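You operate a simulated robot arm through the tools that you are given. There is no shell and no other tool. Be economical: measure what you need, move in short steps, check, and stop when the job is done.

You run a simulated two-armed robot. Do the job below in one go: nothing can be reset, and whatever is moved stays where it is left.

JOB
Carry the purple crate with both arms and set it on the top of the bead table.

It is judged by the outcome, as a careful person would: the job done as asked, and still so three seconds after it is handed in. It fails if anything else is knocked over, pushed out of place, dropped, spilled or broken.

ROBOT AND FRAMES
Two 7-joint arms with two-finger parallel grippers on one trunk, on a base that drives. Base frame: it is fixed to the floor where the robot stands at the start and does not move with it; the origin is under the middle of the robot, x ahead of it, y to its left, z up; the surface under the hand at the start is at about z = 800. Readings come in mm, degrees, newtons and seconds.
The left shoulder is at the start at [70, 176, 1070], the right one opposite. With the tool pointing down near the work surface each hand reaches from about 300 to 740 mm from the robot's upright axis, wherever it stands, measured 20 degrees to its own side. Places, roughly: purple crate (33x22x12 cm) [500, 100, 800]; top of the bead table [700, 2500, 800]. Payload 3.43 kg a hand.
The TCP of each hand is the grasp point between the finger pads, 30 mm short of the fingertips. In the tool frame z runs along the fingers and y along their closing line. The gripper opens to 94 mm. The fingers are 28 mm wide and 10 mm thick; the gripper's body (50 by 96 mm) begins 55 mm behind the TCP.
Orientation is that of the tool frame in the base frame, as a unit quaternion [w, x, y, z]. With the fingers straight down and closing along the base's y, the tool's x points along the base's -x, its y along +y and its z along -z.

CONTROLS
- The arms move only by the tool arm_command. It takes "left_targets", "right_targets" or both (then of equal length, played together; a hand with none holds still); each is a list that holds one entry, the list of rows, each a list of 7 numbers: the shift along the base's x, y, z in units of 50 mm (1.0 is 50 mm), then the turn, a rotation vector about the base's x, y, z in units of 8 degrees (1.0 is 8 degrees), then the finger opening in mm, from 0 to 94. In form: [[[tx, ty, tz, ax, ay, az, jaw], ...]]. A call has 1 to 20 rows; each row shifts and turns the commanded pose from where the row before left it. A call with a number of a shift or a turn outside -1 to 1 is refused whole. Rows are played at 5 a second. More than 50 mm and 8.6 degrees between two rows, or a gripper value outside its range, and nothing of the call is played. A pose out of reach is approached as far as the arm can. The call stops where the force on the tool passes 40 N (or 10 N more than at its start, if that is more) or the arm is blocked; 0.2 s more then pass. Each finger travels about 153 mm/s and halts on what it meets, pressing with about 39 N; the grip force reading is that of the motor and also rises with nothing between the fingers. The clock runs only during rows and for 0.2 s after the last one: add rows that do not move to give the fingers time. The reply holds the time, the measured pose of the TCP, the force on the tool along the base axes, the opening and the grip force, in the units named above and with some noise, with the torque about the TCP (base axes, N m) and any sound that the robot's microphone picked up, and new pictures: "views" is both (left out), scene, wrist or none (wrist: the cameras of the hands that moved).
- Cameras (640 x 400 px; columns grow to the right, rows downward): "scene" is now at [148.6, 22.7, 1382.4]; the picture's right is [0.15, -0.99, 0.00], its down [-0.63, -0.09, -0.77] and it looks along [0.76, 0.11, -0.64] (base axes); focal length 255 px, centre (320, 200). "left" rides on the left gripper at [76, -14, -102] in its tool frame; the picture's right is [0.18, 0.98, 0.00], its down [-0.75, 0.14, -0.64] and it looks along [-0.63, 0.12, 0.77] (tool axes); focal length 243 px, centre (320, 200). "right" rides on the right gripper at [76, 14, -102] in its tool frame; the picture's right is [-0.18, 0.98, 0.00], its down [-0.75, -0.14, -0.64] and it looks along [-0.63, -0.12, 0.77] (tool axes); focal length 243 px, centre (320, 200). There is no depth. A picture from a camera that has moved, and an enlarged one, comes with that camera's place and axes in the base frame and with its lens. The place of the scene camera against the robot may be out by one fixed shift of up to 25 mm in any direction.
- move_column(by): slides the trunk up (or, below 0, down) by that many mm; the arms and the scene camera ride with it, the base frame stays. It gives what a move gives, with no picture.
- roll_base(legs): drives the robot by 1 to 6 legs, each [ahead, turn to the left] in mm and degrees, along the robot's own axes; the way and the turn of a leg run together, so that a leg with both is an arc; at most 1500 mm and 180 degrees a leg. The arms and the cameras ride along, it lands a little off, and it stops where it bumps. It gives what a move gives, and a new picture of the scene camera.
- turn_head(pan, tilt): turns the head with the scene camera to pan (to the left, within 86 degrees either way) and tilt (down, from -29 to 69), counted from straight ahead of the robot. It gives what a move gives, and a new picture of the scene camera.
- inspect(camera, box): a new picture of the part [left, top, right, bottom] of that camera's present view, enlarged. No time passes.
- sign_off(): hands the job in; it is judged then, once.

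Work in short steps. Places have to be worked out from the pictures, the camera data and where the tool is seen: move nearer, look again, correct. Check each grasp and each placing, and mend what went wrong. You have 120 turns and 260 pictures in all, those below and enlarged ones among them. Open the grippers and draw the arms clear of the work before you hand the job in, unless the task says otherwise; then end with one line.

The tools are called after "Emit:" as name(argument=value, ...) on one line, values as JSON. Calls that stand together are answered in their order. arm_command: Moves the arms, as the interface text tells. Its arguments: {"type":"object","properties":{"left_targets":{"type":"array","items":{"type":"array","items":{"type":"array","items":{"type":"number"}}}},"right_targets":{"type":"array","items":{"type":"array","items":{"type":"array","items":{"type":"number"}}}},"views":{"type":"string","enum":["both","scene","wrist","none"]}},"required":[]} The other tools are called the same way: move_column (by) slides the trunk up or down; roll_base (legs) drives the base; turn_head (pan, tilt) turns the head that bears the scene camera; inspect (camera, box) takes an enlarged picture of a part of a camera's view; sign_off () hands the job in.

At the start:

```text
time: 0.0
left_tcp_pos: [504.4, 331.9, 1102.9]
left_orientation: [0.0, 0.001, 1.0, -0.001]
left_force: [0.5, 0.0, 0.8]
left_ft_torque: [0.0, 0.03, 0.05]
left_gripper_width: 94.2
left_finger_force: 0.0
right_tcp_pos: [570.0, -137.7, 1145.0]
right_orientation: [0.0, 0.001, 1.0, 0.0]
right_force: [0.0, -0.1, 0.5]
right_ft_torque: [0.0, -0.03, 0.01]
right_gripper_width: 94.0
right_finger_force: 0.1
trunk travel left (down, up): [-650.0, 190.0]
robot x, y, heading: [2.3, -3.0, -0.1]
head pan, tilt: [8.5, 39.7]
```

scene: 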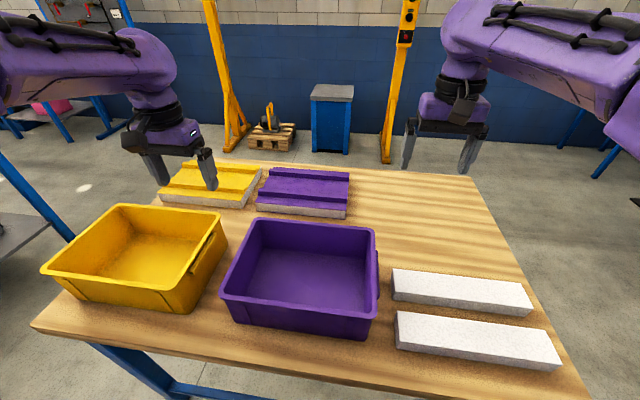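
right: 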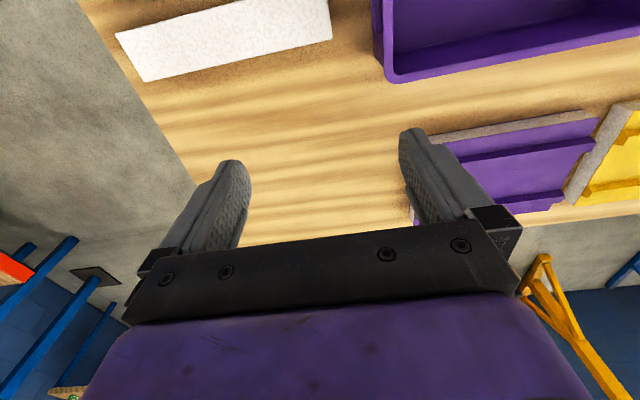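
left: 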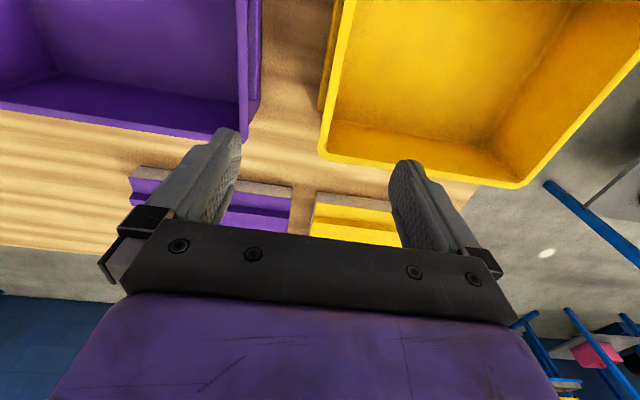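

The purple crate appears to lie with its long side along y, rim about x 380–600, y −45–250. I'll look closer at it and take a look towards the bead table.

Emit:
inspect(camera="scene", box=[180, 160, 420, 360])

Emit:
turn_head(pan=75, tilt=20)

```text
2.00 times, centred on (300, 260) of scene
camera zoom: at [148.6, 22.7, 1382.4], right [0.15, -0.99, 0.0], down [-0.63, -0.09, -0.77], along [0.76, 0.11, -0.64], focal length 511 px, centre (360, 80)
```

zoom: 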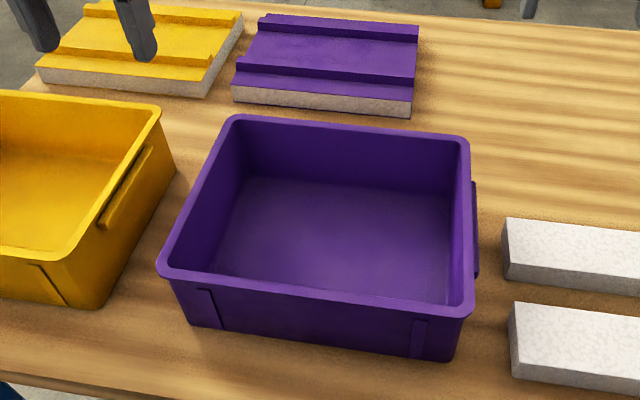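

```text
time: 1.4
left_tcp_pos: [503.9, 330.7, 1102.8]
left_orientation: [0.0, 0.0, 1.0, 0.0]
left_force: [0.2, 1.0, -0.3]
left_ft_torque: [-0.03, 0.01, -0.02]
left_gripper_width: 94.3
left_finger_force: 0.0
right_tcp_pos: [570.3, -137.3, 1146.4]
right_orientation: [0.0, 0.001, 1.0, 0.0]
right_force: [-0.7, 0.4, -0.6]
right_ft_torque: [0.0, 0.02, -0.02]
right_gripper_width: 94.0
right_finger_force: 0.0
trunk travel left (down, up): [-650.0, 190.0]
robot x, y, heading: [0.9, -3.6, 0.2]
head pan, tilt: [75.0, 20.0]
camera scene: at [88.5, 100.1, 1413.3], right [0.97, -0.26, 0.0], down [-0.09, -0.33, -0.94], along [0.24, 0.91, -0.34], focal length 255 px, centre (320, 200)
```

scene: 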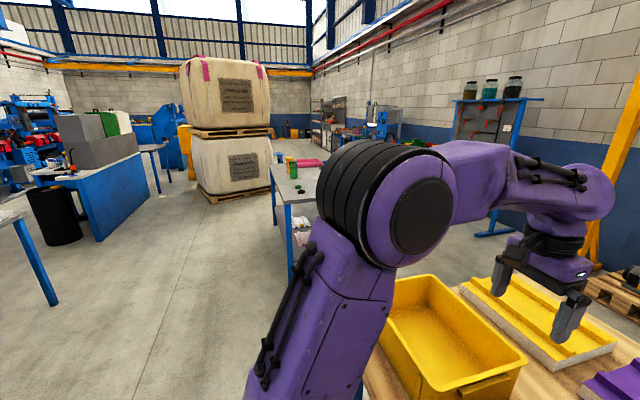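

The bead table begins around [295, 1690] to the left, with some items on it. I now turn the head back and bring both hands above the crate's short ends for close views.

Emit:
turn_head(pan=8, tilt=45)

Emit:
arm_command(left_targets=[[[-0.056, -0.324, -0.41, 0, 0, 0, 94], [-0.056, -0.324, -0.41, 0, 0, 0, 94], [-0.056, -0.324, -0.41, 0, 0, 0, 94], [-0.056, -0.324, -0.41, 0, 0, 0, 94], [-0.056, -0.324, -0.41, 0, 0, 0, 94], [0, 0, 0, 0, 0, 0, 94]]], right_targets=[[[-0.32, 0.37, -0.58, 0, 0, 0, 94], [-0.32, 0.37, -0.58, 0, 0, 0, 94], [-0.32, 0.37, -0.58, 0, 0, 0, 94], [-0.32, 0.37, -0.58, 0, 0, 0, 94], [-0.32, 0.37, -0.58, 0, 0, 0, 94], [0, 0, 0, 0, 0, 0, 94]]])

```text
time: 2.8
left_tcp_pos: [505.0, 332.7, 1102.9]
left_orientation: [0.0, 0.001, 1.0, 0.0]
left_force: [-0.2, -0.5, 0.0]
left_ft_torque: [-0.03, 0.05, -0.04]
left_gripper_width: 94.0
left_finger_force: 0.0
right_tcp_pos: [571.0, -138.1, 1145.0]
right_orientation: [0.0, 0.001, 1.0, -0.001]
right_force: [-0.1, 0.5, 0.4]
right_ft_torque: [0.01, 0.04, -0.01]
right_gripper_width: 94.0
right_finger_force: 0.1
trunk travel left (down, up): [-650.0, 190.0]
robot x, y, heading: [-2.5, 0.1, -0.1]
head pan, tilt: [8.0, 45.0]
camera scene: at [144.8, 21.5, 1374.7], right [0.14, -0.99, 0.0], down [-0.7, -0.1, -0.71], along [0.7, 0.1, -0.71], focal length 255 px, centre (320, 200)
```

scene: 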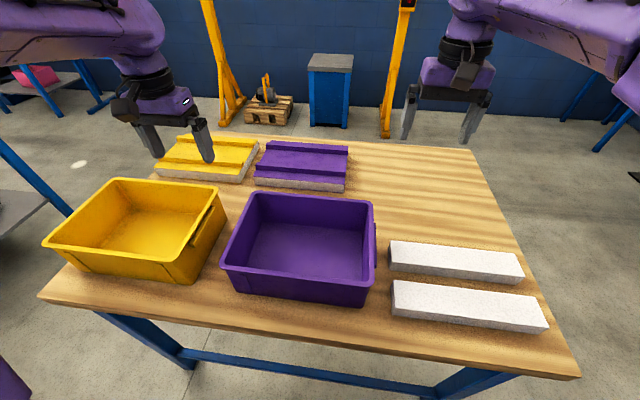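

```text
time: 4.2
left_tcp_pos: [490.4, 249.9, 1001.0]
left_orientation: [0.0, 0.001, 1.0, 0.0]
left_force: [0.0, -0.4, 0.0]
left_ft_torque: [0.0, -0.01, 0.0]
left_gripper_width: 94.0
left_finger_force: 0.1
right_tcp_pos: [489.9, -45.4, 1000.2]
right_orientation: [0.0, 0.001, 1.0, 0.0]
right_force: [0.3, 0.7, -0.3]
right_ft_torque: [0.01, -0.01, 0.03]
right_gripper_width: 93.9
right_finger_force: 0.1
trunk travel left (down, up): [-650.0, 190.0]
robot x, y, heading: [0.0, 0.3, 0.2]
head pan, tilt: [8.0, 45.0]
camera scene: at [144.6, 21.2, 1374.7], right [0.14, -0.99, 0.0], down [-0.7, -0.1, -0.71], along [0.7, 0.1, -0.71], focal length 255 px, centre (320, 200)
camera right: at [412.6, -30.5, 1103.2], right [0.19, 0.98, 0.0], down [0.75, -0.14, 0.64], along [0.63, -0.12, -0.77], focal length 243 px, centre (320, 200)
camera left: at [413.2, 236.1, 1102.9], right [-0.18, 0.98, 0.0], down [0.75, 0.14, 0.64], along [0.63, 0.12, -0.77], focal length 243 px, centre (320, 200)
```

scene: 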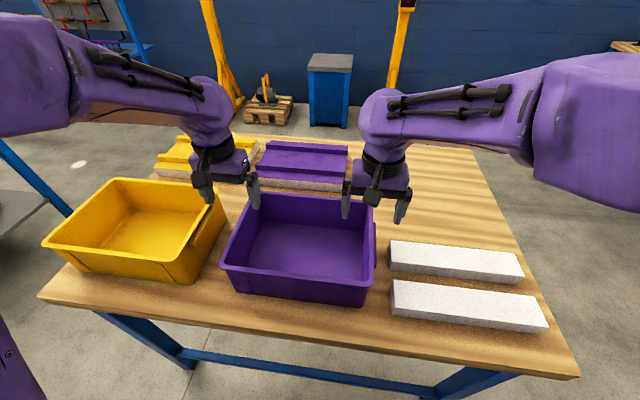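
right: 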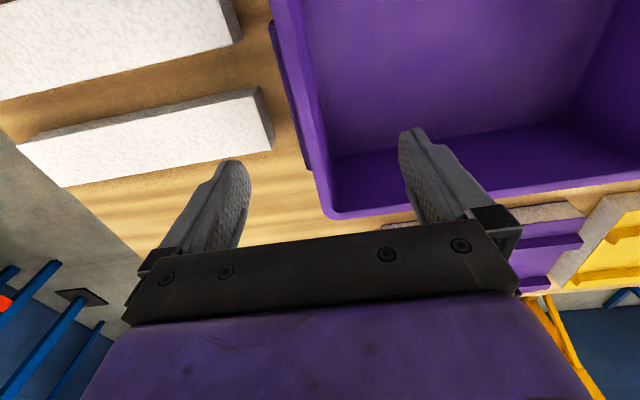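
left: 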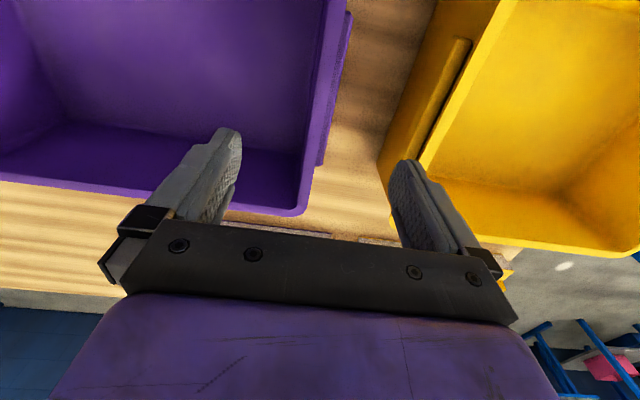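

Rim: y ≈ −57…249, centre x ≈ 481, end handles bulge ~12 mm beyond. I align over the two end walls, narrow the fingers to 60 mm and come to just above the rim.

Emit:
arm_command(left_targets=[[[-0.09, 0.02, -0.5, 0, 0, 0, 70], [-0.09, 0.02, -0.5, 0, 0, 0, 60], [0, 0, 0, 0, 0, 0, 60]]], right_targets=[[[-0.09, -0.15, -0.5, 0, 0, 0, 70], [-0.09, -0.15, -0.5, 0, 0, 0, 60], [0, 0, 0, 0, 0, 0, 60]]])

```text
time: 5.0
left_tcp_pos: [480.7, 251.5, 948.8]
left_orientation: [0.0, 0.001, 1.0, 0.0]
left_force: [-0.3, -0.5, -0.8]
left_ft_torque: [0.01, -0.03, 0.0]
left_gripper_width: 59.9
left_finger_force: 0.0
right_tcp_pos: [480.7, -59.6, 949.8]
right_orientation: [0.0, 0.001, 1.0, 0.0]
right_force: [-1.2, -0.8, 0.2]
right_ft_torque: [-0.02, -0.05, -0.01]
right_gripper_width: 59.9
right_finger_force: 0.0
trunk travel left (down, up): [-650.0, 190.0]
robot x, y, heading: [0.1, 1.0, 0.0]
head pan, tilt: [8.0, 45.0]
camera scene: at [144.2, 21.5, 1374.7], right [0.14, -0.99, 0.0], down [-0.7, -0.1, -0.71], along [0.7, 0.1, -0.71], focal length 255 px, centre (320, 200)
camera right: at [403.6, -45.6, 1053.3], right [0.19, 0.98, 0.0], down [0.75, -0.14, 0.64], along [0.63, -0.12, -0.77], focal length 243 px, centre (320, 200)
camera left: at [404.1, 238.3, 1052.5], right [-0.18, 0.98, 0.0], down [0.75, 0.14, 0.64], along [0.63, 0.12, -0.77], focal length 243 px, centre (320, 200)
```

scene: 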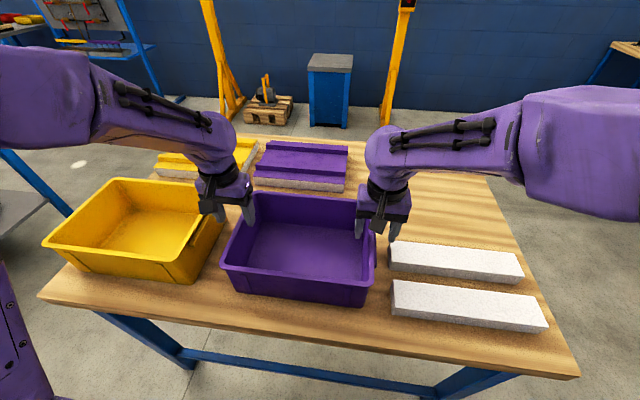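
right: 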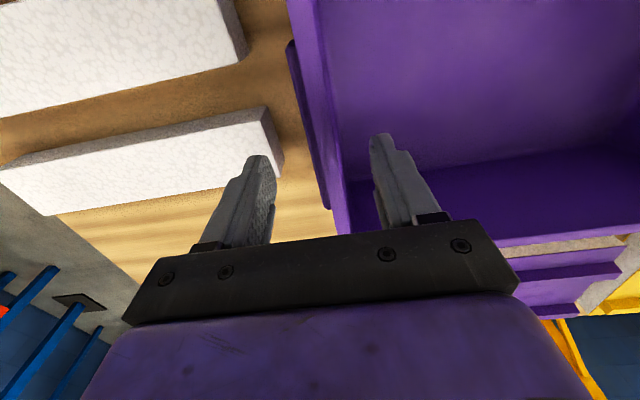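
left: 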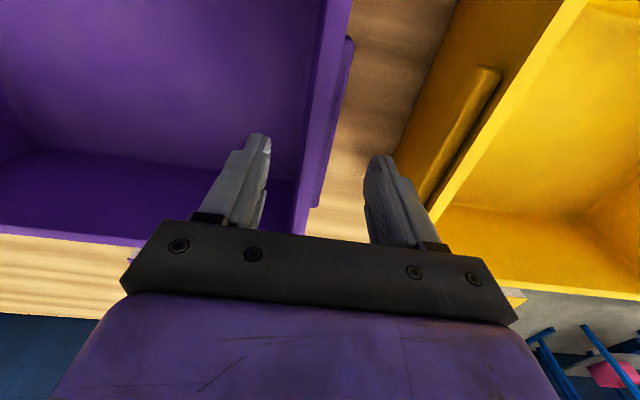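

Both walls sit well between the fingers. I lower to about z = 897 and watch the forces.

Emit:
arm_command(left_targets=[[[0, 0, -0.35, 0, 0, 0, 60], [0, 0, -0.35, 0, 0, 0, 60], [0, 0, -0.35, 0, 0, 0, 60], [0, 0, 0, 0, 0, 0, 60]]], right_targets=[[[0, 0, -0.35, 0, 0, 0, 60], [0, 0, -0.35, 0, 0, 0, 60], [0, 0, -0.35, 0, 0, 0, 60], [0, 0, 0, 0, 0, 0, 60]]])

```text
time: 6.0
left_tcp_pos: [481.3, 253.2, 897.2]
left_orientation: [0.0, 0.0, 1.0, 0.0]
left_force: [-0.7, -0.5, 0.9]
left_ft_torque: [0.0, -0.06, 0.03]
left_gripper_width: 59.9
left_finger_force: 0.0
right_tcp_pos: [480.6, -60.7, 898.1]
right_orientation: [0.001, 0.001, 1.0, 0.001]
right_force: [-0.1, -0.1, -0.4]
right_ft_torque: [0.02, -0.05, 0.0]
right_gripper_width: 60.2
right_finger_force: 0.0
trunk travel left (down, up): [-650.0, 190.0]
robot x, y, heading: [-2.0, -0.9, 0.0]
head pan, tilt: [8.0, 45.0]
camera scene: at [144.2, 21.3, 1374.7], right [0.14, -0.99, 0.0], down [-0.7, -0.1, -0.71], along [0.7, 0.1, -0.71], focal length 255 px, centre (320, 200)
camera right: at [403.2, -45.1, 1001.0], right [0.19, 0.98, 0.0], down [0.75, -0.14, 0.64], along [0.63, -0.12, -0.77], focal length 243 px, centre (320, 200)
camera left: at [404.0, 238.4, 1000.4], right [-0.18, 0.98, 0.0], down [0.75, 0.14, 0.64], along [0.63, 0.12, -0.77], focal length 243 px, centre (320, 200)
```

scene: 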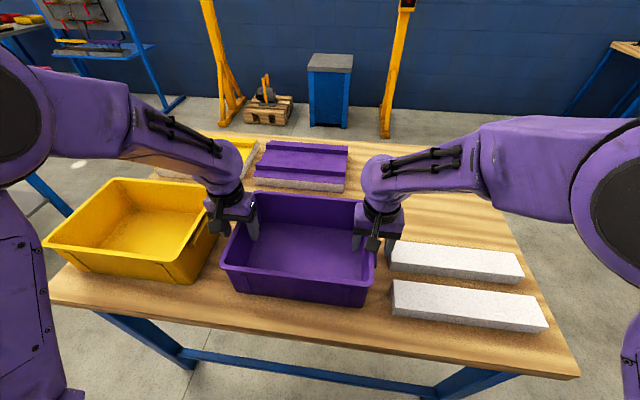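
right: 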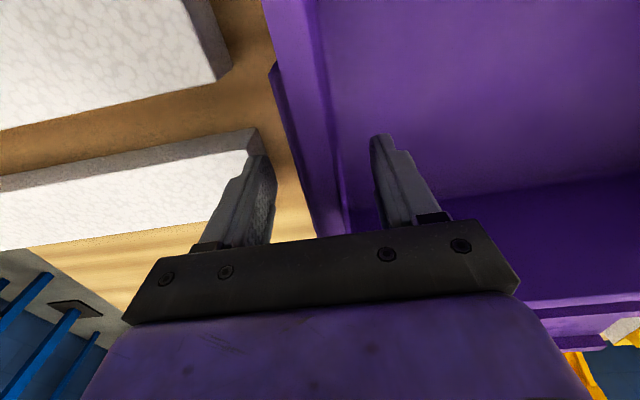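
left: 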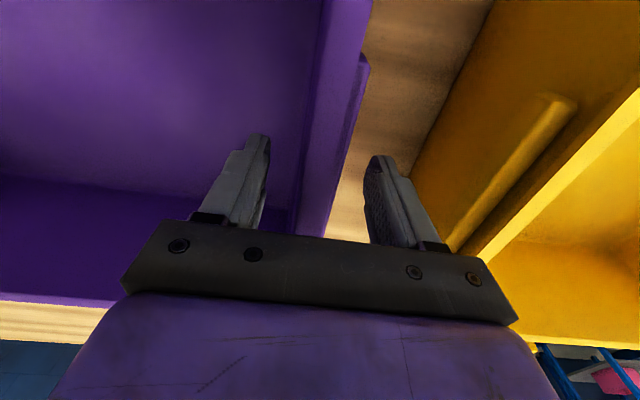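

Fingers straddle both end walls freely. I close both grippers in place.

Emit:
arm_command(left_targets=[[[0, 0, 0, 0, 0, 0, 30], [0, 0, 0, 0, 0, 0, 15], [0, 0, 0, 0, 0, 0, 0], [0, 0, 0, 0, 0, 0, 0], [0, 0, 0, 0, 0, 0, 0]]], right_targets=[[[0, 0, 0, 0, 0, 0, 30], [0, 0, 0, 0, 0, 0, 15], [0, 0, 0, 0, 0, 0, 0], [0, 0, 0, 0, 0, 0, 0], [0, 0, 0, 0, 0, 0, 0]]], views="wrist")

```text
time: 7.2
left_tcp_pos: [481.5, 250.7, 898.3]
left_orientation: [0.001, 0.001, 1.0, 0.0]
left_force: [3.1, -31.7, 0.2]
left_ft_torque: [0.5, 0.09, 0.46]
left_gripper_width: 23.1
left_finger_force: 39.2
right_tcp_pos: [481.4, -58.2, 897.1]
right_orientation: [0.0, 0.001, 1.0, 0.002]
right_force: [-2.7, 32.2, 0.4]
right_ft_torque: [-0.63, -0.09, 0.37]
right_gripper_width: 23.0
right_finger_force: 39.0
trunk travel left (down, up): [-650.0, 190.0]
robot x, y, heading: [-0.3, -3.4, -0.1]
head pan, tilt: [8.0, 45.0]
camera right: at [403.8, -43.7, 1000.9], right [0.19, 0.98, 0.0], down [0.75, -0.14, 0.64], along [0.63, -0.12, -0.77], focal length 243 px, centre (320, 200)
camera left: at [405.1, 237.6, 1000.2], right [-0.18, 0.98, 0.0], down [0.75, 0.14, 0.64], along [0.63, 0.11, -0.77], focal length 243 px, centre (320, 200)
```

right: 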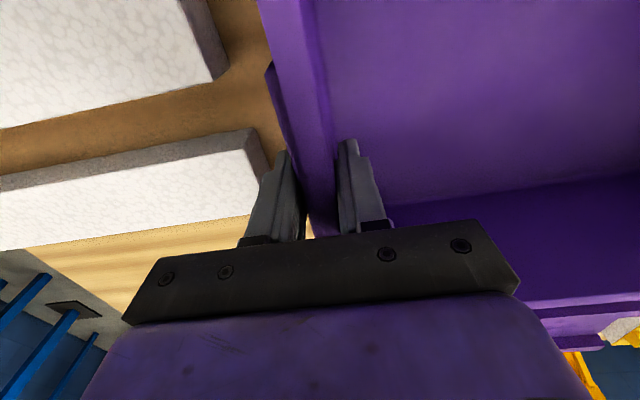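
left: 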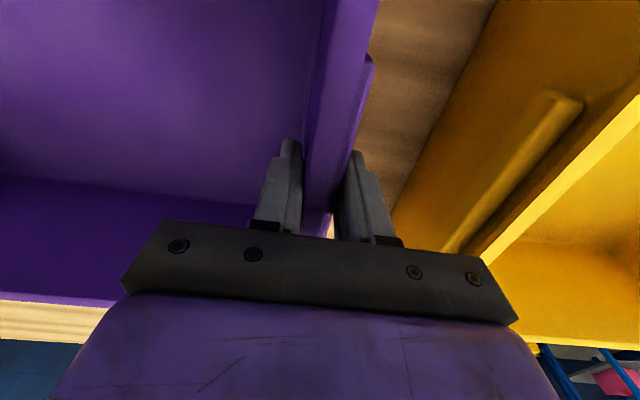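

Both gripped (23 mm wide, 39 N), but the arms tug 32 N outwards against each other; I shift each commanded pose ~2.3 mm inward to relax it, then lift slightly.

Emit:
arm_command(left_targets=[[[0, -0.046, 0, 0, 0, 0, 0], [0, 0, 0, 0, 0, 0, 0]]], right_targets=[[[0, 0.046, 0, 0, 0, 0, 0], [0, 0, 0, 0, 0, 0, 0]]], views="none")

Emit:
arm_command(left_targets=[[[0, 0, 0.2, 0, 0, 0, 0], [0, 0, 0.4, 0, 0, 0, 0], [0, 0, 0.4, 0, 0, 0, 0], [0, 0, 0, 0, 0, 0, 0]]], right_targets=[[[0, 0, 0.2, 0, 0, 0, 0], [0, 0, 0.4, 0, 0, 0, 0], [0, 0, 0.4, 0, 0, 0, 0], [0, 0, 0, 0, 0, 0, 0]]])

```text
time: 7.8
left_tcp_pos: [482.2, 250.1, 897.7]
left_orientation: [0.001, 0.001, 1.0, 0.002]
left_force: [3.7, -11.3, -0.2]
left_ft_torque: [0.32, -0.01, 0.54]
left_gripper_width: 23.2
left_finger_force: 38.6
right_tcp_pos: [481.0, -57.3, 897.6]
right_orientation: [-0.001, 0.0, 1.0, 0.0]
right_force: [-3.6, 12.3, -0.4]
right_ft_torque: [-0.23, -0.07, 0.56]
right_gripper_width: 23.5
right_finger_force: 39.2
trunk travel left (down, up): [-650.0, 190.0]
robot x, y, heading: [-0.2, -3.0, 0.1]
head pan, tilt: [8.0, 45.0]
```

```text
time: 8.8
left_tcp_pos: [484.1, 251.5, 946.9]
left_orientation: [0.0, 0.001, 1.0, 0.0]
left_force: [2.6, -6.2, -2.1]
left_ft_torque: [0.23, -0.19, 0.53]
left_gripper_width: 23.4
left_finger_force: 39.0
right_tcp_pos: [481.7, -58.2, 948.1]
right_orientation: [-0.001, 0.0, 1.0, -0.001]
right_force: [-3.7, 6.9, -4.0]
right_ft_torque: [-0.49, 0.2, 0.54]
right_gripper_width: 23.2
right_finger_force: 38.8
trunk travel left (down, up): [-650.0, 190.0]
robot x, y, heading: [-0.5, -1.7, 0.2]
head pan, tilt: [8.0, 45.0]
camera scene: at [146.2, 21.7, 1374.5], right [0.14, -0.99, 0.0], down [-0.7, -0.1, -0.71], along [0.7, 0.1, -0.71], focal length 255 px, centre (320, 200)
camera right: at [405.2, -43.7, 1051.1], right [0.19, 0.98, 0.0], down [0.75, -0.14, 0.64], along [0.63, -0.12, -0.77], focal length 243 px, centre (320, 200)
camera left: at [405.9, 236.8, 1049.7], right [-0.18, 0.98, 0.0], down [0.75, 0.14, 0.64], along [0.63, 0.12, -0.77], focal length 243 px, centre (320, 200)
```

scene: 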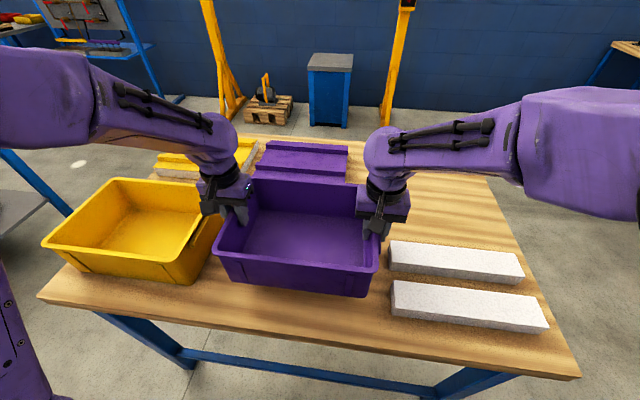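
right: 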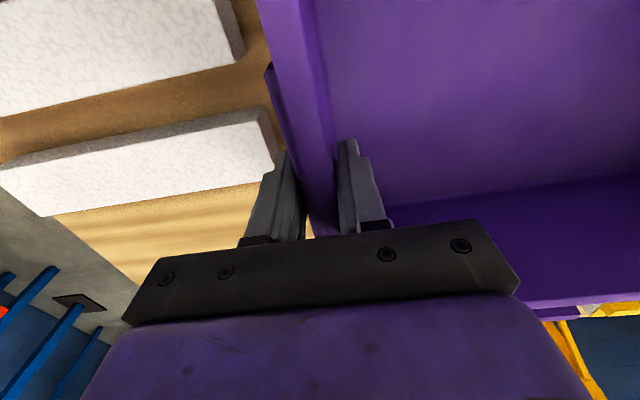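
left: 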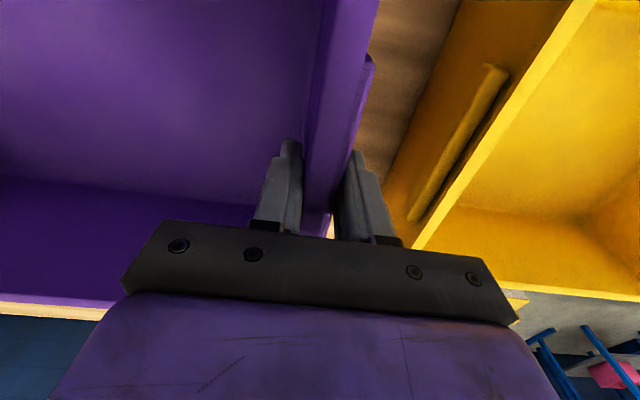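

The crate is held and level; it weighs only about 0.6 kg. I raise the trunk so it clears the yellow crate, then check the forces.

Emit:
move_column(by=170)

Emit:
roll_base(legs=[[-350, 0]])

```text
time: 10.7
left_tcp_pos: [481.7, 250.4, 1116.9]
left_orientation: [-0.001, 0.001, 1.0, 0.0]
left_force: [3.5, -0.4, -1.8]
left_ft_torque: [0.11, -0.08, 0.55]
left_gripper_width: 23.2
left_finger_force: 38.7
right_tcp_pos: [482.0, -57.7, 1117.8]
right_orientation: [0.0, 0.001, 1.0, -0.001]
right_force: [-3.4, 1.1, -3.2]
right_ft_torque: [-0.45, 0.01, 0.53]
right_gripper_width: 23.3
right_finger_force: 38.9
trunk travel left (down, up): [-820.0, 20.0]
robot x, y, heading: [-3.5, -1.0, 0.1]
head pan, tilt: [8.0, 45.0]
```

```text
time: 12.9
left_tcp_pos: [135.5, 250.0, 1115.2]
left_orientation: [-0.001, 0.001, 1.0, 0.0]
left_force: [3.3, 3.4, -1.7]
left_ft_torque: [0.12, 0.06, 0.5]
left_gripper_width: 23.1
left_finger_force: 39.0
right_tcp_pos: [135.0, -58.3, 1115.7]
right_orientation: [-0.001, 0.003, 1.0, -0.001]
right_force: [-3.0, -5.2, -4.0]
right_ft_torque: [-0.39, -0.11, 0.51]
right_gripper_width: 23.2
right_finger_force: 39.0
trunk travel left (down, up): [-820.0, 20.0]
robot x, y, heading: [-350.2, 0.7, 0.1]
head pan, tilt: [8.0, 45.0]
camera scene: at [-201.4, 21.7, 1544.4], right [0.14, -0.99, 0.0], down [-0.7, -0.1, -0.71], along [0.7, 0.1, -0.71], focal length 255 px, centre (320, 200)
```

scene: 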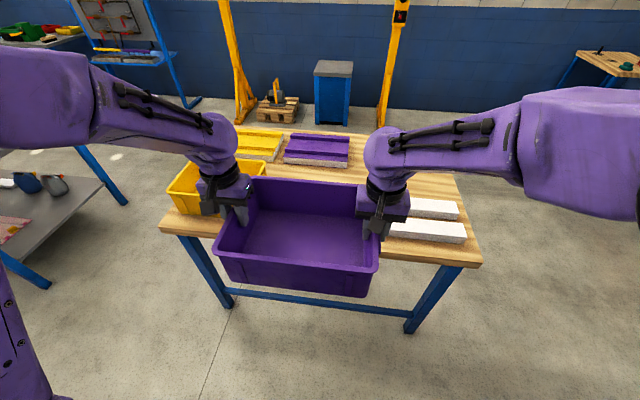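

Backed out cleanly with the crate. Now I look left at the route and the bead table.

Emit:
turn_head(pan=50, tilt=25)

Emit:
turn_head(pan=84, tilt=25)

```text
time: 14.0
left_tcp_pos: [132.8, 250.7, 1116.0]
left_orientation: [0.0, 0.001, 1.0, 0.0]
left_force: [2.8, 0.0, -1.7]
left_ft_torque: [0.17, 0.25, 0.44]
left_gripper_width: 23.0
left_finger_force: 38.8
right_tcp_pos: [132.6, -58.3, 1117.5]
right_orientation: [-0.001, 0.001, 1.0, -0.001]
right_force: [-3.2, -0.5, -3.7]
right_ft_torque: [-0.37, -0.31, 0.51]
right_gripper_width: 23.2
right_finger_force: 39.3
trunk travel left (down, up): [-820.0, 20.0]
robot x, y, heading: [-352.5, 0.5, 0.1]
head pan, tilt: [50.0, 25.0]
camera scene: at [-223.9, 80.8, 1575.1], right [0.77, -0.64, 0.0], down [-0.27, -0.32, -0.91], along [0.58, 0.69, -0.42], focal length 255 px, centre (320, 200)
```

scene: 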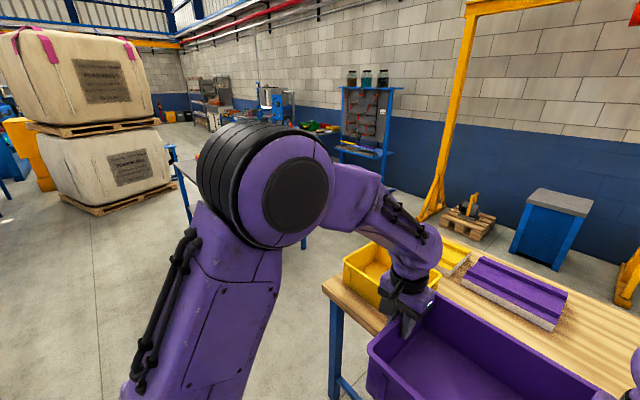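

```text
time: 15.0
left_tcp_pos: [133.1, 250.5, 1116.7]
left_orientation: [0.0, 0.0, 1.0, 0.0]
left_force: [3.1, 1.0, -3.2]
left_ft_torque: [0.12, -0.29, 0.5]
left_gripper_width: 23.3
left_finger_force: 39.1
right_tcp_pos: [132.8, -58.9, 1118.0]
right_orientation: [-0.001, 0.001, 1.0, 0.001]
right_force: [-3.4, 0.6, -3.1]
right_ft_torque: [-0.36, 0.25, 0.5]
right_gripper_width: 23.4
right_finger_force: 39.2
trunk travel left (down, up): [-820.0, 20.0]
robot x, y, heading: [-348.6, -4.8, 0.2]
head pan, tilt: [84.0, 25.0]
camera scene: at [-274.2, 102.0, 1575.2], right [0.99, -0.11, 0.0], down [-0.05, -0.42, -0.91], along [0.1, 0.9, -0.42], focal length 255 px, centre (320, 200)
```

scene: 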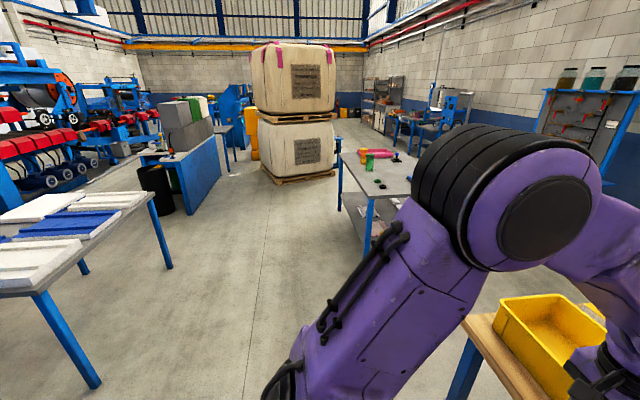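

The bead table spans about x 300–1100, y 1770–3070; the aisle at x ≈ −350 is free. I turn left 90° and drive 1100 mm, then look.

Emit:
turn_head(pan=-25, tilt=30)

Emit:
roll_base(legs=[[0, 90], [1100, 0]])

```text
time: 16.9
left_tcp_pos: [134.9, 250.5, 1117.4]
left_orientation: [0.0, 0.001, 1.0, 0.0]
left_force: [2.8, 0.5, -1.8]
left_ft_torque: [0.13, -0.08, 0.51]
left_gripper_width: 23.5
left_finger_force: 39.2
right_tcp_pos: [132.5, -58.4, 1117.4]
right_orientation: [0.0, 0.001, 1.0, 0.0]
right_force: [-2.6, -0.5, -3.5]
right_ft_torque: [-0.4, 0.05, 0.52]
right_gripper_width: 23.2
right_finger_force: 38.9
trunk travel left (down, up): [-820.0, 20.0]
robot x, y, heading: [-347.9, 4.5, -0.1]
head pan, tilt: [-25.0, 30.0]
camera scene: at [-201.9, -27.8, 1567.2], right [-0.42, -0.91, 0.0], down [-0.45, 0.21, -0.87], along [0.78, -0.37, -0.5], focal length 255 px, centre (320, 200)
```

scene: 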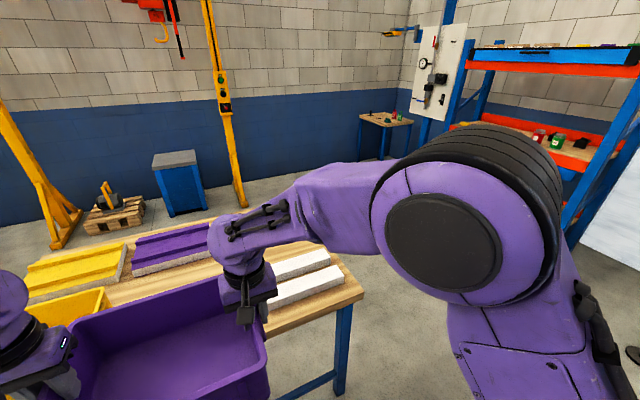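

```text
time: 26.4
left_tcp_pos: [-585.9, 1591.4, 1117.6]
left_orientation: [0.0, -0.703, 0.711, 0.0]
left_force: [-0.5, 2.6, -1.8]
left_ft_torque: [-0.01, 0.16, 0.51]
left_gripper_width: 23.2
left_finger_force: 39.5
right_tcp_pos: [-275.3, 1587.6, 1116.6]
right_orientation: [0.0, -0.703, 0.712, 0.0]
right_force: [0.2, -3.3, -4.2]
right_ft_torque: [0.05, -0.36, 0.43]
right_gripper_width: 23.4
right_finger_force: 38.6
trunk travel left (down, up): [-820.0, 20.0]
robot x, y, heading: [-335.9, 1108.7, 89.4]
head pan, tilt: [-25.0, 30.0]
camera scene: at [-284.2, 1249.1, 1567.3], right [0.9, -0.43, 0.0], down [-0.22, -0.45, -0.87], along [0.37, 0.78, -0.5], focal length 255 px, centre (320, 200)
```

scene: 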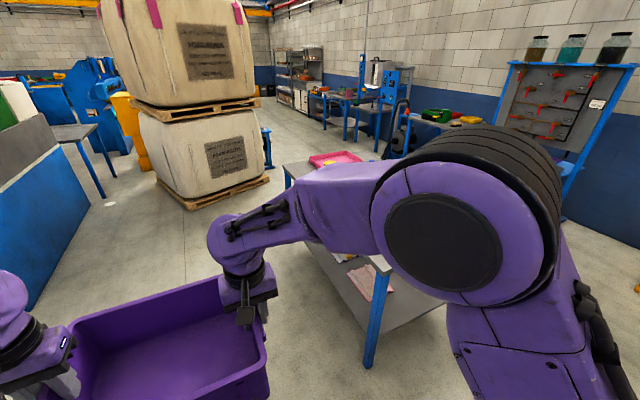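

Path ahead is clear. I drive on to y ≈ 2400 and turn right 89.4° to face the bead table, still well back from it.

Emit:
turn_head(pan=8, tilt=35)

Emit:
roll_base(legs=[[1290, 0], [0, -89.4]])

```text
time: 27.4
left_tcp_pos: [-585.7, 1590.3, 1118.0]
left_orientation: [0.001, -0.703, 0.711, 0.0]
left_force: [-0.1, 2.6, -3.3]
left_ft_torque: [-0.31, 0.17, 0.42]
left_gripper_width: 23.2
left_finger_force: 39.6
right_tcp_pos: [-276.3, 1587.0, 1117.1]
right_orientation: [0.0, -0.703, 0.711, -0.001]
right_force: [-0.7, -3.0, -2.8]
right_ft_torque: [0.31, -0.37, 0.45]
right_gripper_width: 23.3
right_finger_force: 38.8
trunk travel left (down, up): [-820.0, 20.0]
robot x, y, heading: [-338.3, 1105.5, 89.4]
head pan, tilt: [8.0, 35.0]
camera scene: at [-334.5, 1255.5, 1559.4], right [0.99, 0.13, 0.0], down [0.07, -0.57, -0.82], along [-0.11, 0.81, -0.57], focal length 255 px, centre (320, 200)
```

scene: 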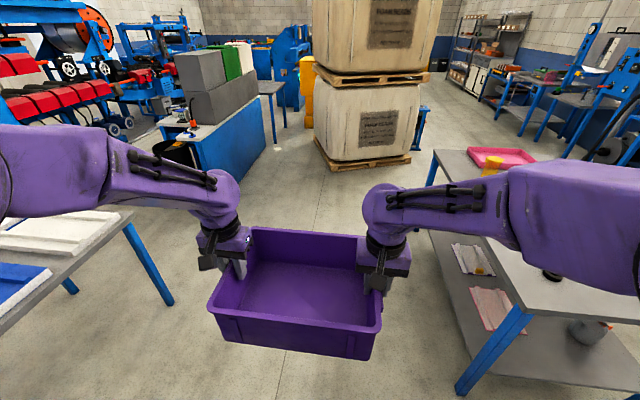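

```text
time: 37.6
left_tcp_pos: [147.7, 2657.6, 1117.0]
left_orientation: [0.0, -0.009, 1.0, 0.0]
left_force: [3.3, -1.0, -2.4]
left_ft_torque: [0.2, -0.05, 0.4]
left_gripper_width: 23.3
left_finger_force: 39.8
right_tcp_pos: [153.5, 2348.2, 1118.6]
right_orientation: [-0.001, -0.009, 1.0, -0.001]
right_force: [-2.6, 0.1, -3.0]
right_ft_torque: [-0.34, 0.05, 0.46]
right_gripper_width: 23.1
right_finger_force: 38.8
trunk travel left (down, up): [-820.0, 20.0]
robot x, y, heading: [-327.1, 2397.9, 1.1]
head pan, tilt: [8.0, 35.0]
camera scene: at [-177.7, 2423.2, 1559.4], right [0.16, -0.99, 0.0], down [-0.57, -0.09, -0.82], along [0.81, 0.13, -0.57], focal length 255 px, centre (320, 200)
```

scene: 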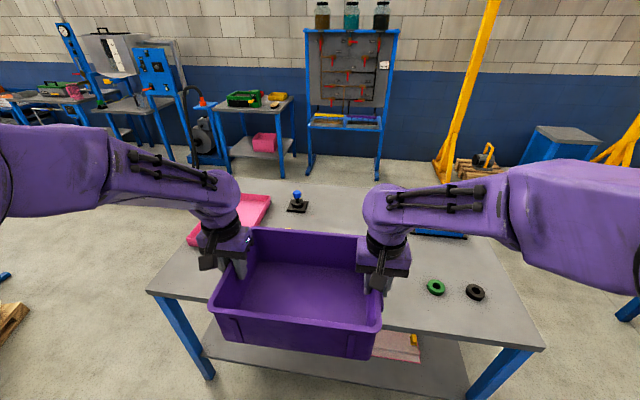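

At the table. Visible: pink tray back left, blue joystick-like item ~[816, 2699], green/black rings ~[435, 2110] and [438, 1983]. The area behind the crate is hidden, so I take the wrist views and head views.

Emit:
arm_command(left_targets=[[[0, 0, 0, 0, 0, 0, 0]]], right_targets=[[[0, 0, 0, 0, 0, 0, 0]]], views="wrist")

Emit:
inspect(camera="scene", box=[140, 160, 560, 400])

```text
time: 38.0
left_tcp_pos: [147.5, 2657.7, 1117.0]
left_orientation: [-0.001, -0.009, 1.0, -0.001]
left_force: [2.5, 0.1, -1.9]
left_ft_torque: [0.24, 0.42, 0.38]
left_gripper_width: 23.3
left_finger_force: 39.1
right_tcp_pos: [152.5, 2349.2, 1118.3]
right_orientation: [-0.001, -0.009, 1.0, -0.002]
right_force: [-2.5, 0.9, -1.8]
right_ft_torque: [-0.29, -0.42, 0.25]
right_gripper_width: 23.2
right_finger_force: 38.9
trunk travel left (down, up): [-820.0, 20.0]
robot x, y, heading: [-328.5, 2397.9, 0.9]
head pan, tilt: [8.0, 35.0]
camera right: at [75.7, 2361.7, 1220.8], right [0.17, 0.99, 0.0], down [0.76, -0.13, 0.64], along [0.63, -0.11, -0.77], focal length 243 px, centre (320, 200)
camera left: at [71.2, 2642.1, 1219.5], right [-0.2, 0.98, 0.0], down [0.75, 0.15, 0.64], along [0.63, 0.13, -0.77], focal length 243 px, centre (320, 200)
```

right: 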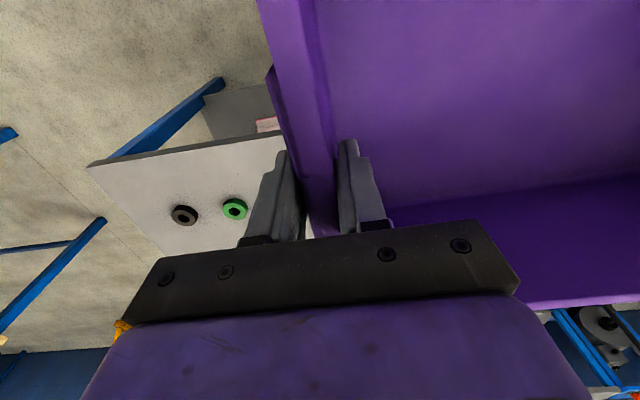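
left: 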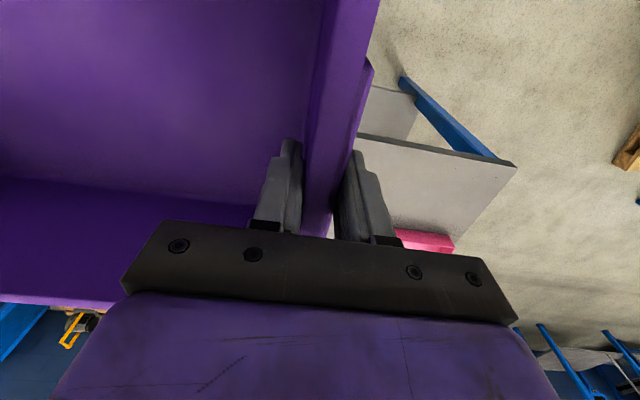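

```text
1.52 times, centred on (350, 280) of scene
camera zoom: at [-177.6, 2423.1, 1559.4], right [0.16, -0.99, 0.0], down [-0.57, -0.09, -0.82], along [0.81, 0.13, -0.57], focal length 389 px, centre (274, 78)
```

zoom: 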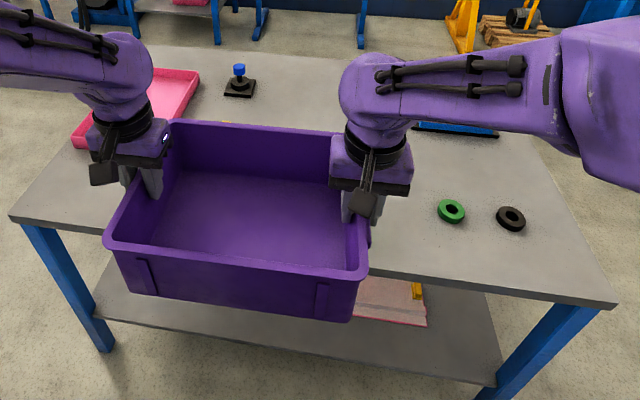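

Something yellow peeks just behind the crate, so cups may be in the hidden region. I back off 400 mm so the camera sees the whole table top over the crate.

Emit:
turn_head(pan=0, tilt=30)

Emit:
roll_base(legs=[[-420, 0]])

Emit:
inspect(camera="scene", box=[180, 120, 480, 300])

```text
time: 38.7
left_tcp_pos: [147.8, 2658.5, 1118.0]
left_orientation: [0.0, -0.008, 1.0, 0.0]
left_force: [2.4, -0.2, -1.8]
left_ft_torque: [0.24, 0.23, 0.39]
left_gripper_width: 23.3
left_finger_force: 38.9
right_tcp_pos: [153.6, 2349.2, 1117.5]
right_orientation: [0.0, -0.009, 1.0, -0.001]
right_force: [-2.9, 0.2, -3.0]
right_ft_torque: [-0.3, -0.28, 0.4]
right_gripper_width: 23.2
right_finger_force: 39.1
trunk travel left (down, up): [-820.0, 20.0]
robot x, y, heading: [-327.8, 2394.4, 1.0]
head pan, tilt: [0.0, 30.0]
camera scene: at [-174.2, 2410.8, 1567.1], right [0.02, -1.0, 0.0], down [-0.5, -0.01, -0.87], along [0.87, 0.02, -0.5], focal length 255 px, centre (320, 200)
```

scene: 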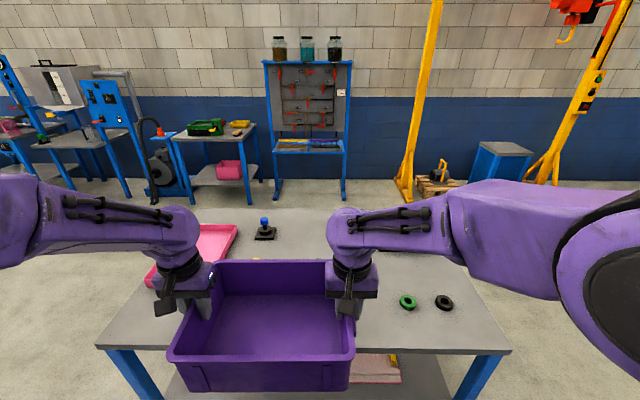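

```text
time: 41.3
left_tcp_pos: [-274.0, 2648.7, 1116.4]
left_orientation: [-0.001, -0.007, 1.0, 0.0]
left_force: [2.5, -1.5, -2.3]
left_ft_torque: [0.18, -0.01, 0.44]
left_gripper_width: 23.2
left_finger_force: 39.0
right_tcp_pos: [-268.0, 2339.2, 1117.9]
right_orientation: [-0.002, -0.006, 1.0, 0.0]
right_force: [-2.9, -0.1, -3.3]
right_ft_torque: [-0.32, 0.0, 0.46]
right_gripper_width: 23.4
right_finger_force: 38.5
trunk travel left (down, up): [-820.0, 20.0]
robot x, y, heading: [-750.6, 2389.5, 0.8]
head pan, tilt: [0.0, 30.0]
camera scene: at [-595.1, 2403.1, 1567.0], right [0.01, -1.0, 0.0], down [-0.5, -0.01, -0.87], along [0.86, 0.01, -0.5], focal length 255 px, centre (320, 200)
```

scene: 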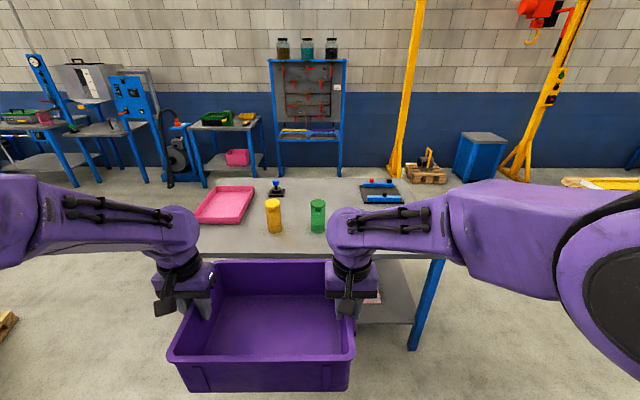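

```text
2.13 times, centred on (330, 210) of scene
camera zoom: at [-595.1, 2403.1, 1567.0], right [0.01, -1.0, 0.0], down [-0.5, -0.01, -0.87], along [0.86, 0.01, -0.5], focal length 545 px, centre (299, 179)
```

zoom: 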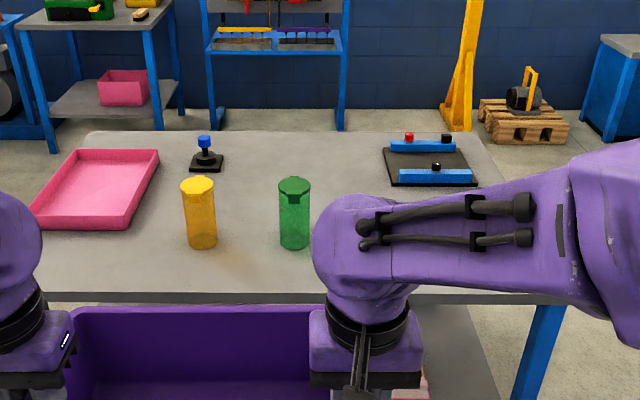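

Now all is clear: yellow cup ≈ [425, 2644], green cup ≈ [433, 2423] (tops ≈ 960), pink tray y > 2860, joystick x > 760, blue panel y < 2160, rings farther right. The free spot is behind the cups: crate centre ≈ [610, 2490]. I raise the trunk the last 20 mm and drive up partway.

Emit:
move_column(by=20)

Emit:
roll_base(legs=[[550, -0.8]])

Emit:
arm_command(left_targets=[[[0, 0, 0, 0, 0, 0, 0]]], right_targets=[[[0, 0, 0, 0, 0, 0, 0]]], views="wrist")

```text
time: 42.0
left_tcp_pos: [-274.3, 2648.7, 1137.3]
left_orientation: [0.0, -0.006, 1.0, -0.001]
left_force: [2.4, -0.3, -3.2]
left_ft_torque: [0.26, 0.43, 0.33]
left_gripper_width: 23.6
left_finger_force: 39.6
right_tcp_pos: [-269.1, 2339.9, 1137.4]
right_orientation: [-0.002, -0.006, 1.0, -0.001]
right_force: [-1.9, -0.5, -3.2]
right_ft_torque: [-0.28, -0.41, 0.38]
right_gripper_width: 23.2
right_finger_force: 38.2
trunk travel left (down, up): [-840.0, 0.0]
robot x, y, heading: [-750.7, 2388.0, 0.8]
head pan, tilt: [0.0, 30.0]
```

```text
time: 45.1
left_tcp_pos: [275.6, 2643.7, 1137.8]
left_orientation: [0.0, 0.002, 1.0, 0.0]
left_force: [3.2, -1.0, -1.8]
left_ft_torque: [0.17, -0.07, 0.43]
left_gripper_width: 23.2
left_finger_force: 38.7
right_tcp_pos: [274.9, 2334.4, 1138.4]
right_orientation: [0.0, 0.001, 1.0, -0.001]
right_force: [-2.5, -0.2, -3.2]
right_ft_torque: [-0.32, 0.0, 0.41]
right_gripper_width: 23.3
right_finger_force: 39.2
trunk travel left (down, up): [-840.0, 0.0]
robot x, y, heading: [-206.1, 2399.7, 0.0]
head pan, tilt: [0.0, 30.0]
camera scene: at [-51.8, 2404.2, 1587.3], right [0.0, -1.0, 0.0], down [-0.5, 0.0, -0.87], along [0.87, 0.0, -0.5], focal length 255 px, centre (320, 200)
```

scene: 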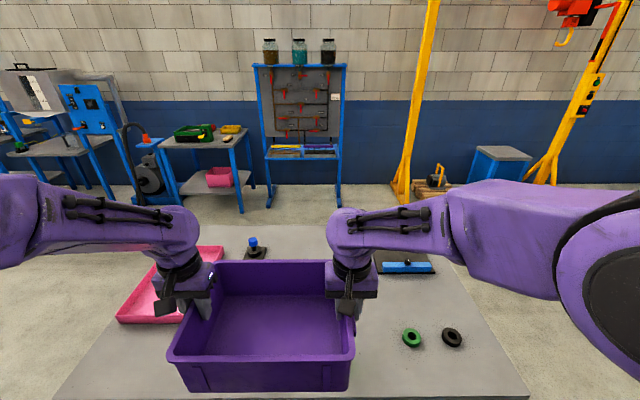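

```text
time: 45.5
left_tcp_pos: [276.1, 2645.0, 1136.6]
left_orientation: [0.0, 0.002, 1.0, -0.001]
left_force: [2.2, -0.7, -2.6]
left_ft_torque: [0.24, 0.38, 0.36]
left_gripper_width: 23.3
left_finger_force: 38.9
right_tcp_pos: [275.8, 2335.9, 1137.0]
right_orientation: [-0.002, 0.001, 1.0, -0.001]
right_force: [-2.3, 0.3, -2.1]
right_ft_torque: [-0.26, -0.36, 0.27]
right_gripper_width: 23.7
right_finger_force: 38.9
trunk travel left (down, up): [-840.0, 0.0]
robot x, y, heading: [-206.1, 2393.7, -0.3]
head pan, tilt: [0.0, 30.0]
camera right: at [198.5, 2349.7, 1240.9], right [0.19, 0.98, 0.0], down [0.75, -0.14, 0.64], along [0.63, -0.12, -0.77], focal length 243 px, centre (320, 200)
camera left: at [199.8, 2630.1, 1239.6], right [-0.18, 0.98, 0.0], down [0.75, 0.14, 0.64], along [0.63, 0.12, -0.77], focal length 243 px, centre (320, 200)
```

right: 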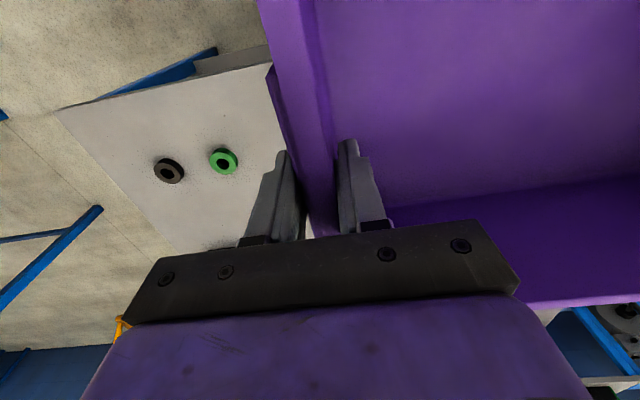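
left: 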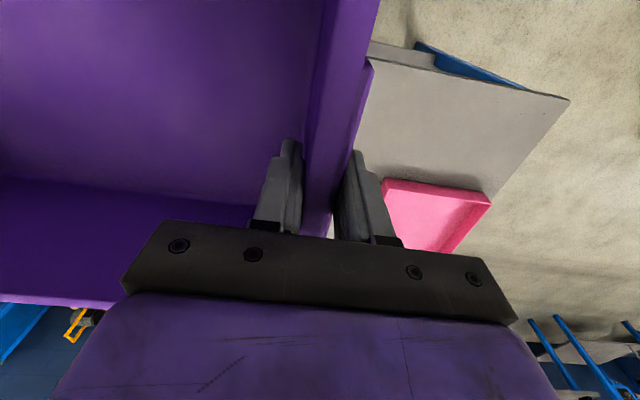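

Wrist vs scene camera on the green ring shows scene estimates run ~20 mm far in x; so cups' backs are at x ≈ 450, joystick front ≈ 740. Target crate centre ≈ [590, 2490]. I drive 140 mm closer (same stand-off as at the first table).

Emit:
roll_base(legs=[[135, 0]])

Emit:
arm_command(left_targets=[[[0.5, 0, 0, 0, 0, 0, 0], [0.7, 0, 0, 0, 0, 0, 0], [0.7, 0, 0, 0, 0, 0, 0], [0.7, 0, 0, 0, 0, 0, 0], [0.5, 0, 0, 0, 0, 0, 0], [0.4, 0, 0, 0, 0, 0, 0], [0, 0, 0, 0, 0, 0, 0]]], right_targets=[[[0.5, 0, 0, 0, 0, 0, 0], [0.7, 0, 0, 0, 0, 0, 0], [0.7, 0, 0, 0, 0, 0, 0], [0.7, 0, 0, 0, 0, 0, 0], [0.5, 0, 0, 0, 0, 0, 0], [0.4, 0, 0, 0, 0, 0, 0], [0, 0, 0, 0, 0, 0, 0]]])

```text
time: 46.8
left_tcp_pos: [409.8, 2643.7, 1138.3]
left_orientation: [0.0, 0.001, 1.0, 0.0]
left_force: [1.8, -1.1, -1.9]
left_ft_torque: [0.2, -0.14, 0.34]
left_gripper_width: 23.1
left_finger_force: 39.0
right_tcp_pos: [408.1, 2334.4, 1139.8]
right_orientation: [0.0, 0.002, 1.0, -0.001]
right_force: [-2.1, 0.4, -3.5]
right_ft_torque: [-0.3, 0.06, 0.35]
right_gripper_width: 23.4
right_finger_force: 38.9
trunk travel left (down, up): [-840.0, 0.0]
robot x, y, heading: [-73.9, 2393.0, 0.1]
head pan, tilt: [0.0, 30.0]
camera scene: at [81.1, 2403.8, 1587.5], right [0.0, -1.0, 0.0], down [-0.5, 0.0, -0.87], along [0.87, 0.0, -0.5], focal length 255 px, centre (320, 200)
```

scene: 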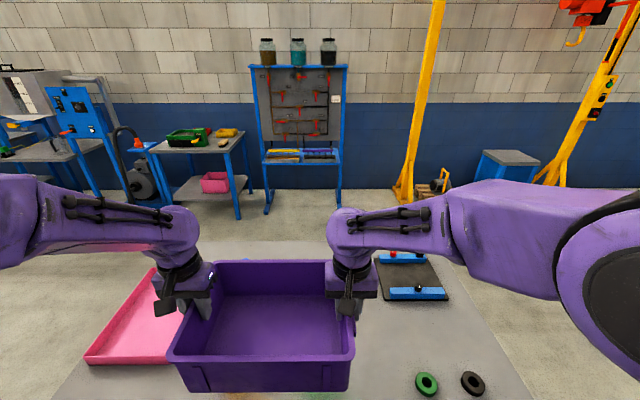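

```text
time: 48.4
left_tcp_pos: [585.0, 2643.5, 1138.3]
left_orientation: [-0.001, 0.001, 1.0, 0.0]
left_force: [2.0, 1.8, -2.6]
left_ft_torque: [0.22, -0.12, 0.26]
left_gripper_width: 23.2
left_finger_force: 38.6
right_tcp_pos: [585.1, 2334.4, 1137.2]
right_orientation: [-0.001, 0.002, 1.0, -0.001]
right_force: [-2.1, -1.3, -2.2]
right_ft_torque: [-0.15, 0.05, 0.27]
right_gripper_width: 23.1
right_finger_force: 38.7
trunk travel left (down, up): [-840.0, 0.0]
robot x, y, heading: [-71.6, 2388.4, -0.2]
head pan, tilt: [0.0, 30.0]
camera scene: at [83.6, 2403.9, 1587.2], right [0.0, -1.0, 0.0], down [-0.5, 0.0, -0.87], along [0.87, 0.0, -0.5], focal length 255 px, centre (320, 200)
camera right: at [508.0, 2349.3, 1240.8], right [0.19, 0.98, 0.0], down [0.75, -0.14, 0.64], along [0.63, -0.12, -0.77], focal length 243 px, centre (320, 200)
camera left: at [509.3, 2629.6, 1240.4], right [-0.18, 0.98, 0.0], down [0.75, 0.14, 0.64], along [0.63, 0.12, -0.77], focal length 243 px, centre (320, 200)
```

scene: 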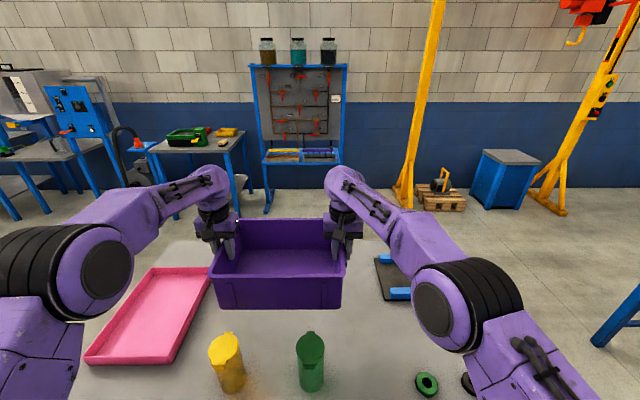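
right: 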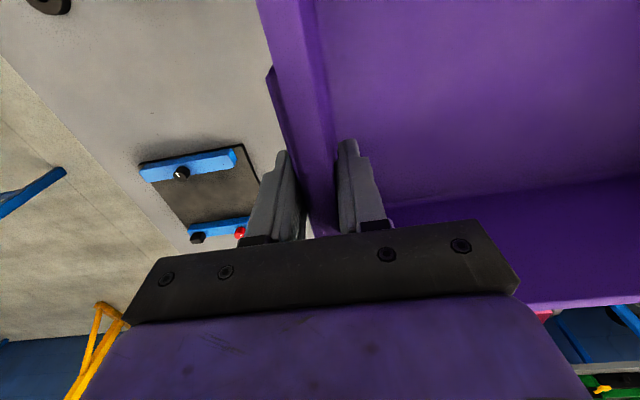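
left: 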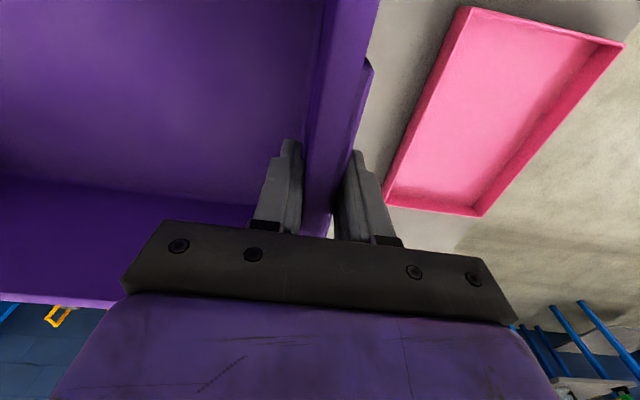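

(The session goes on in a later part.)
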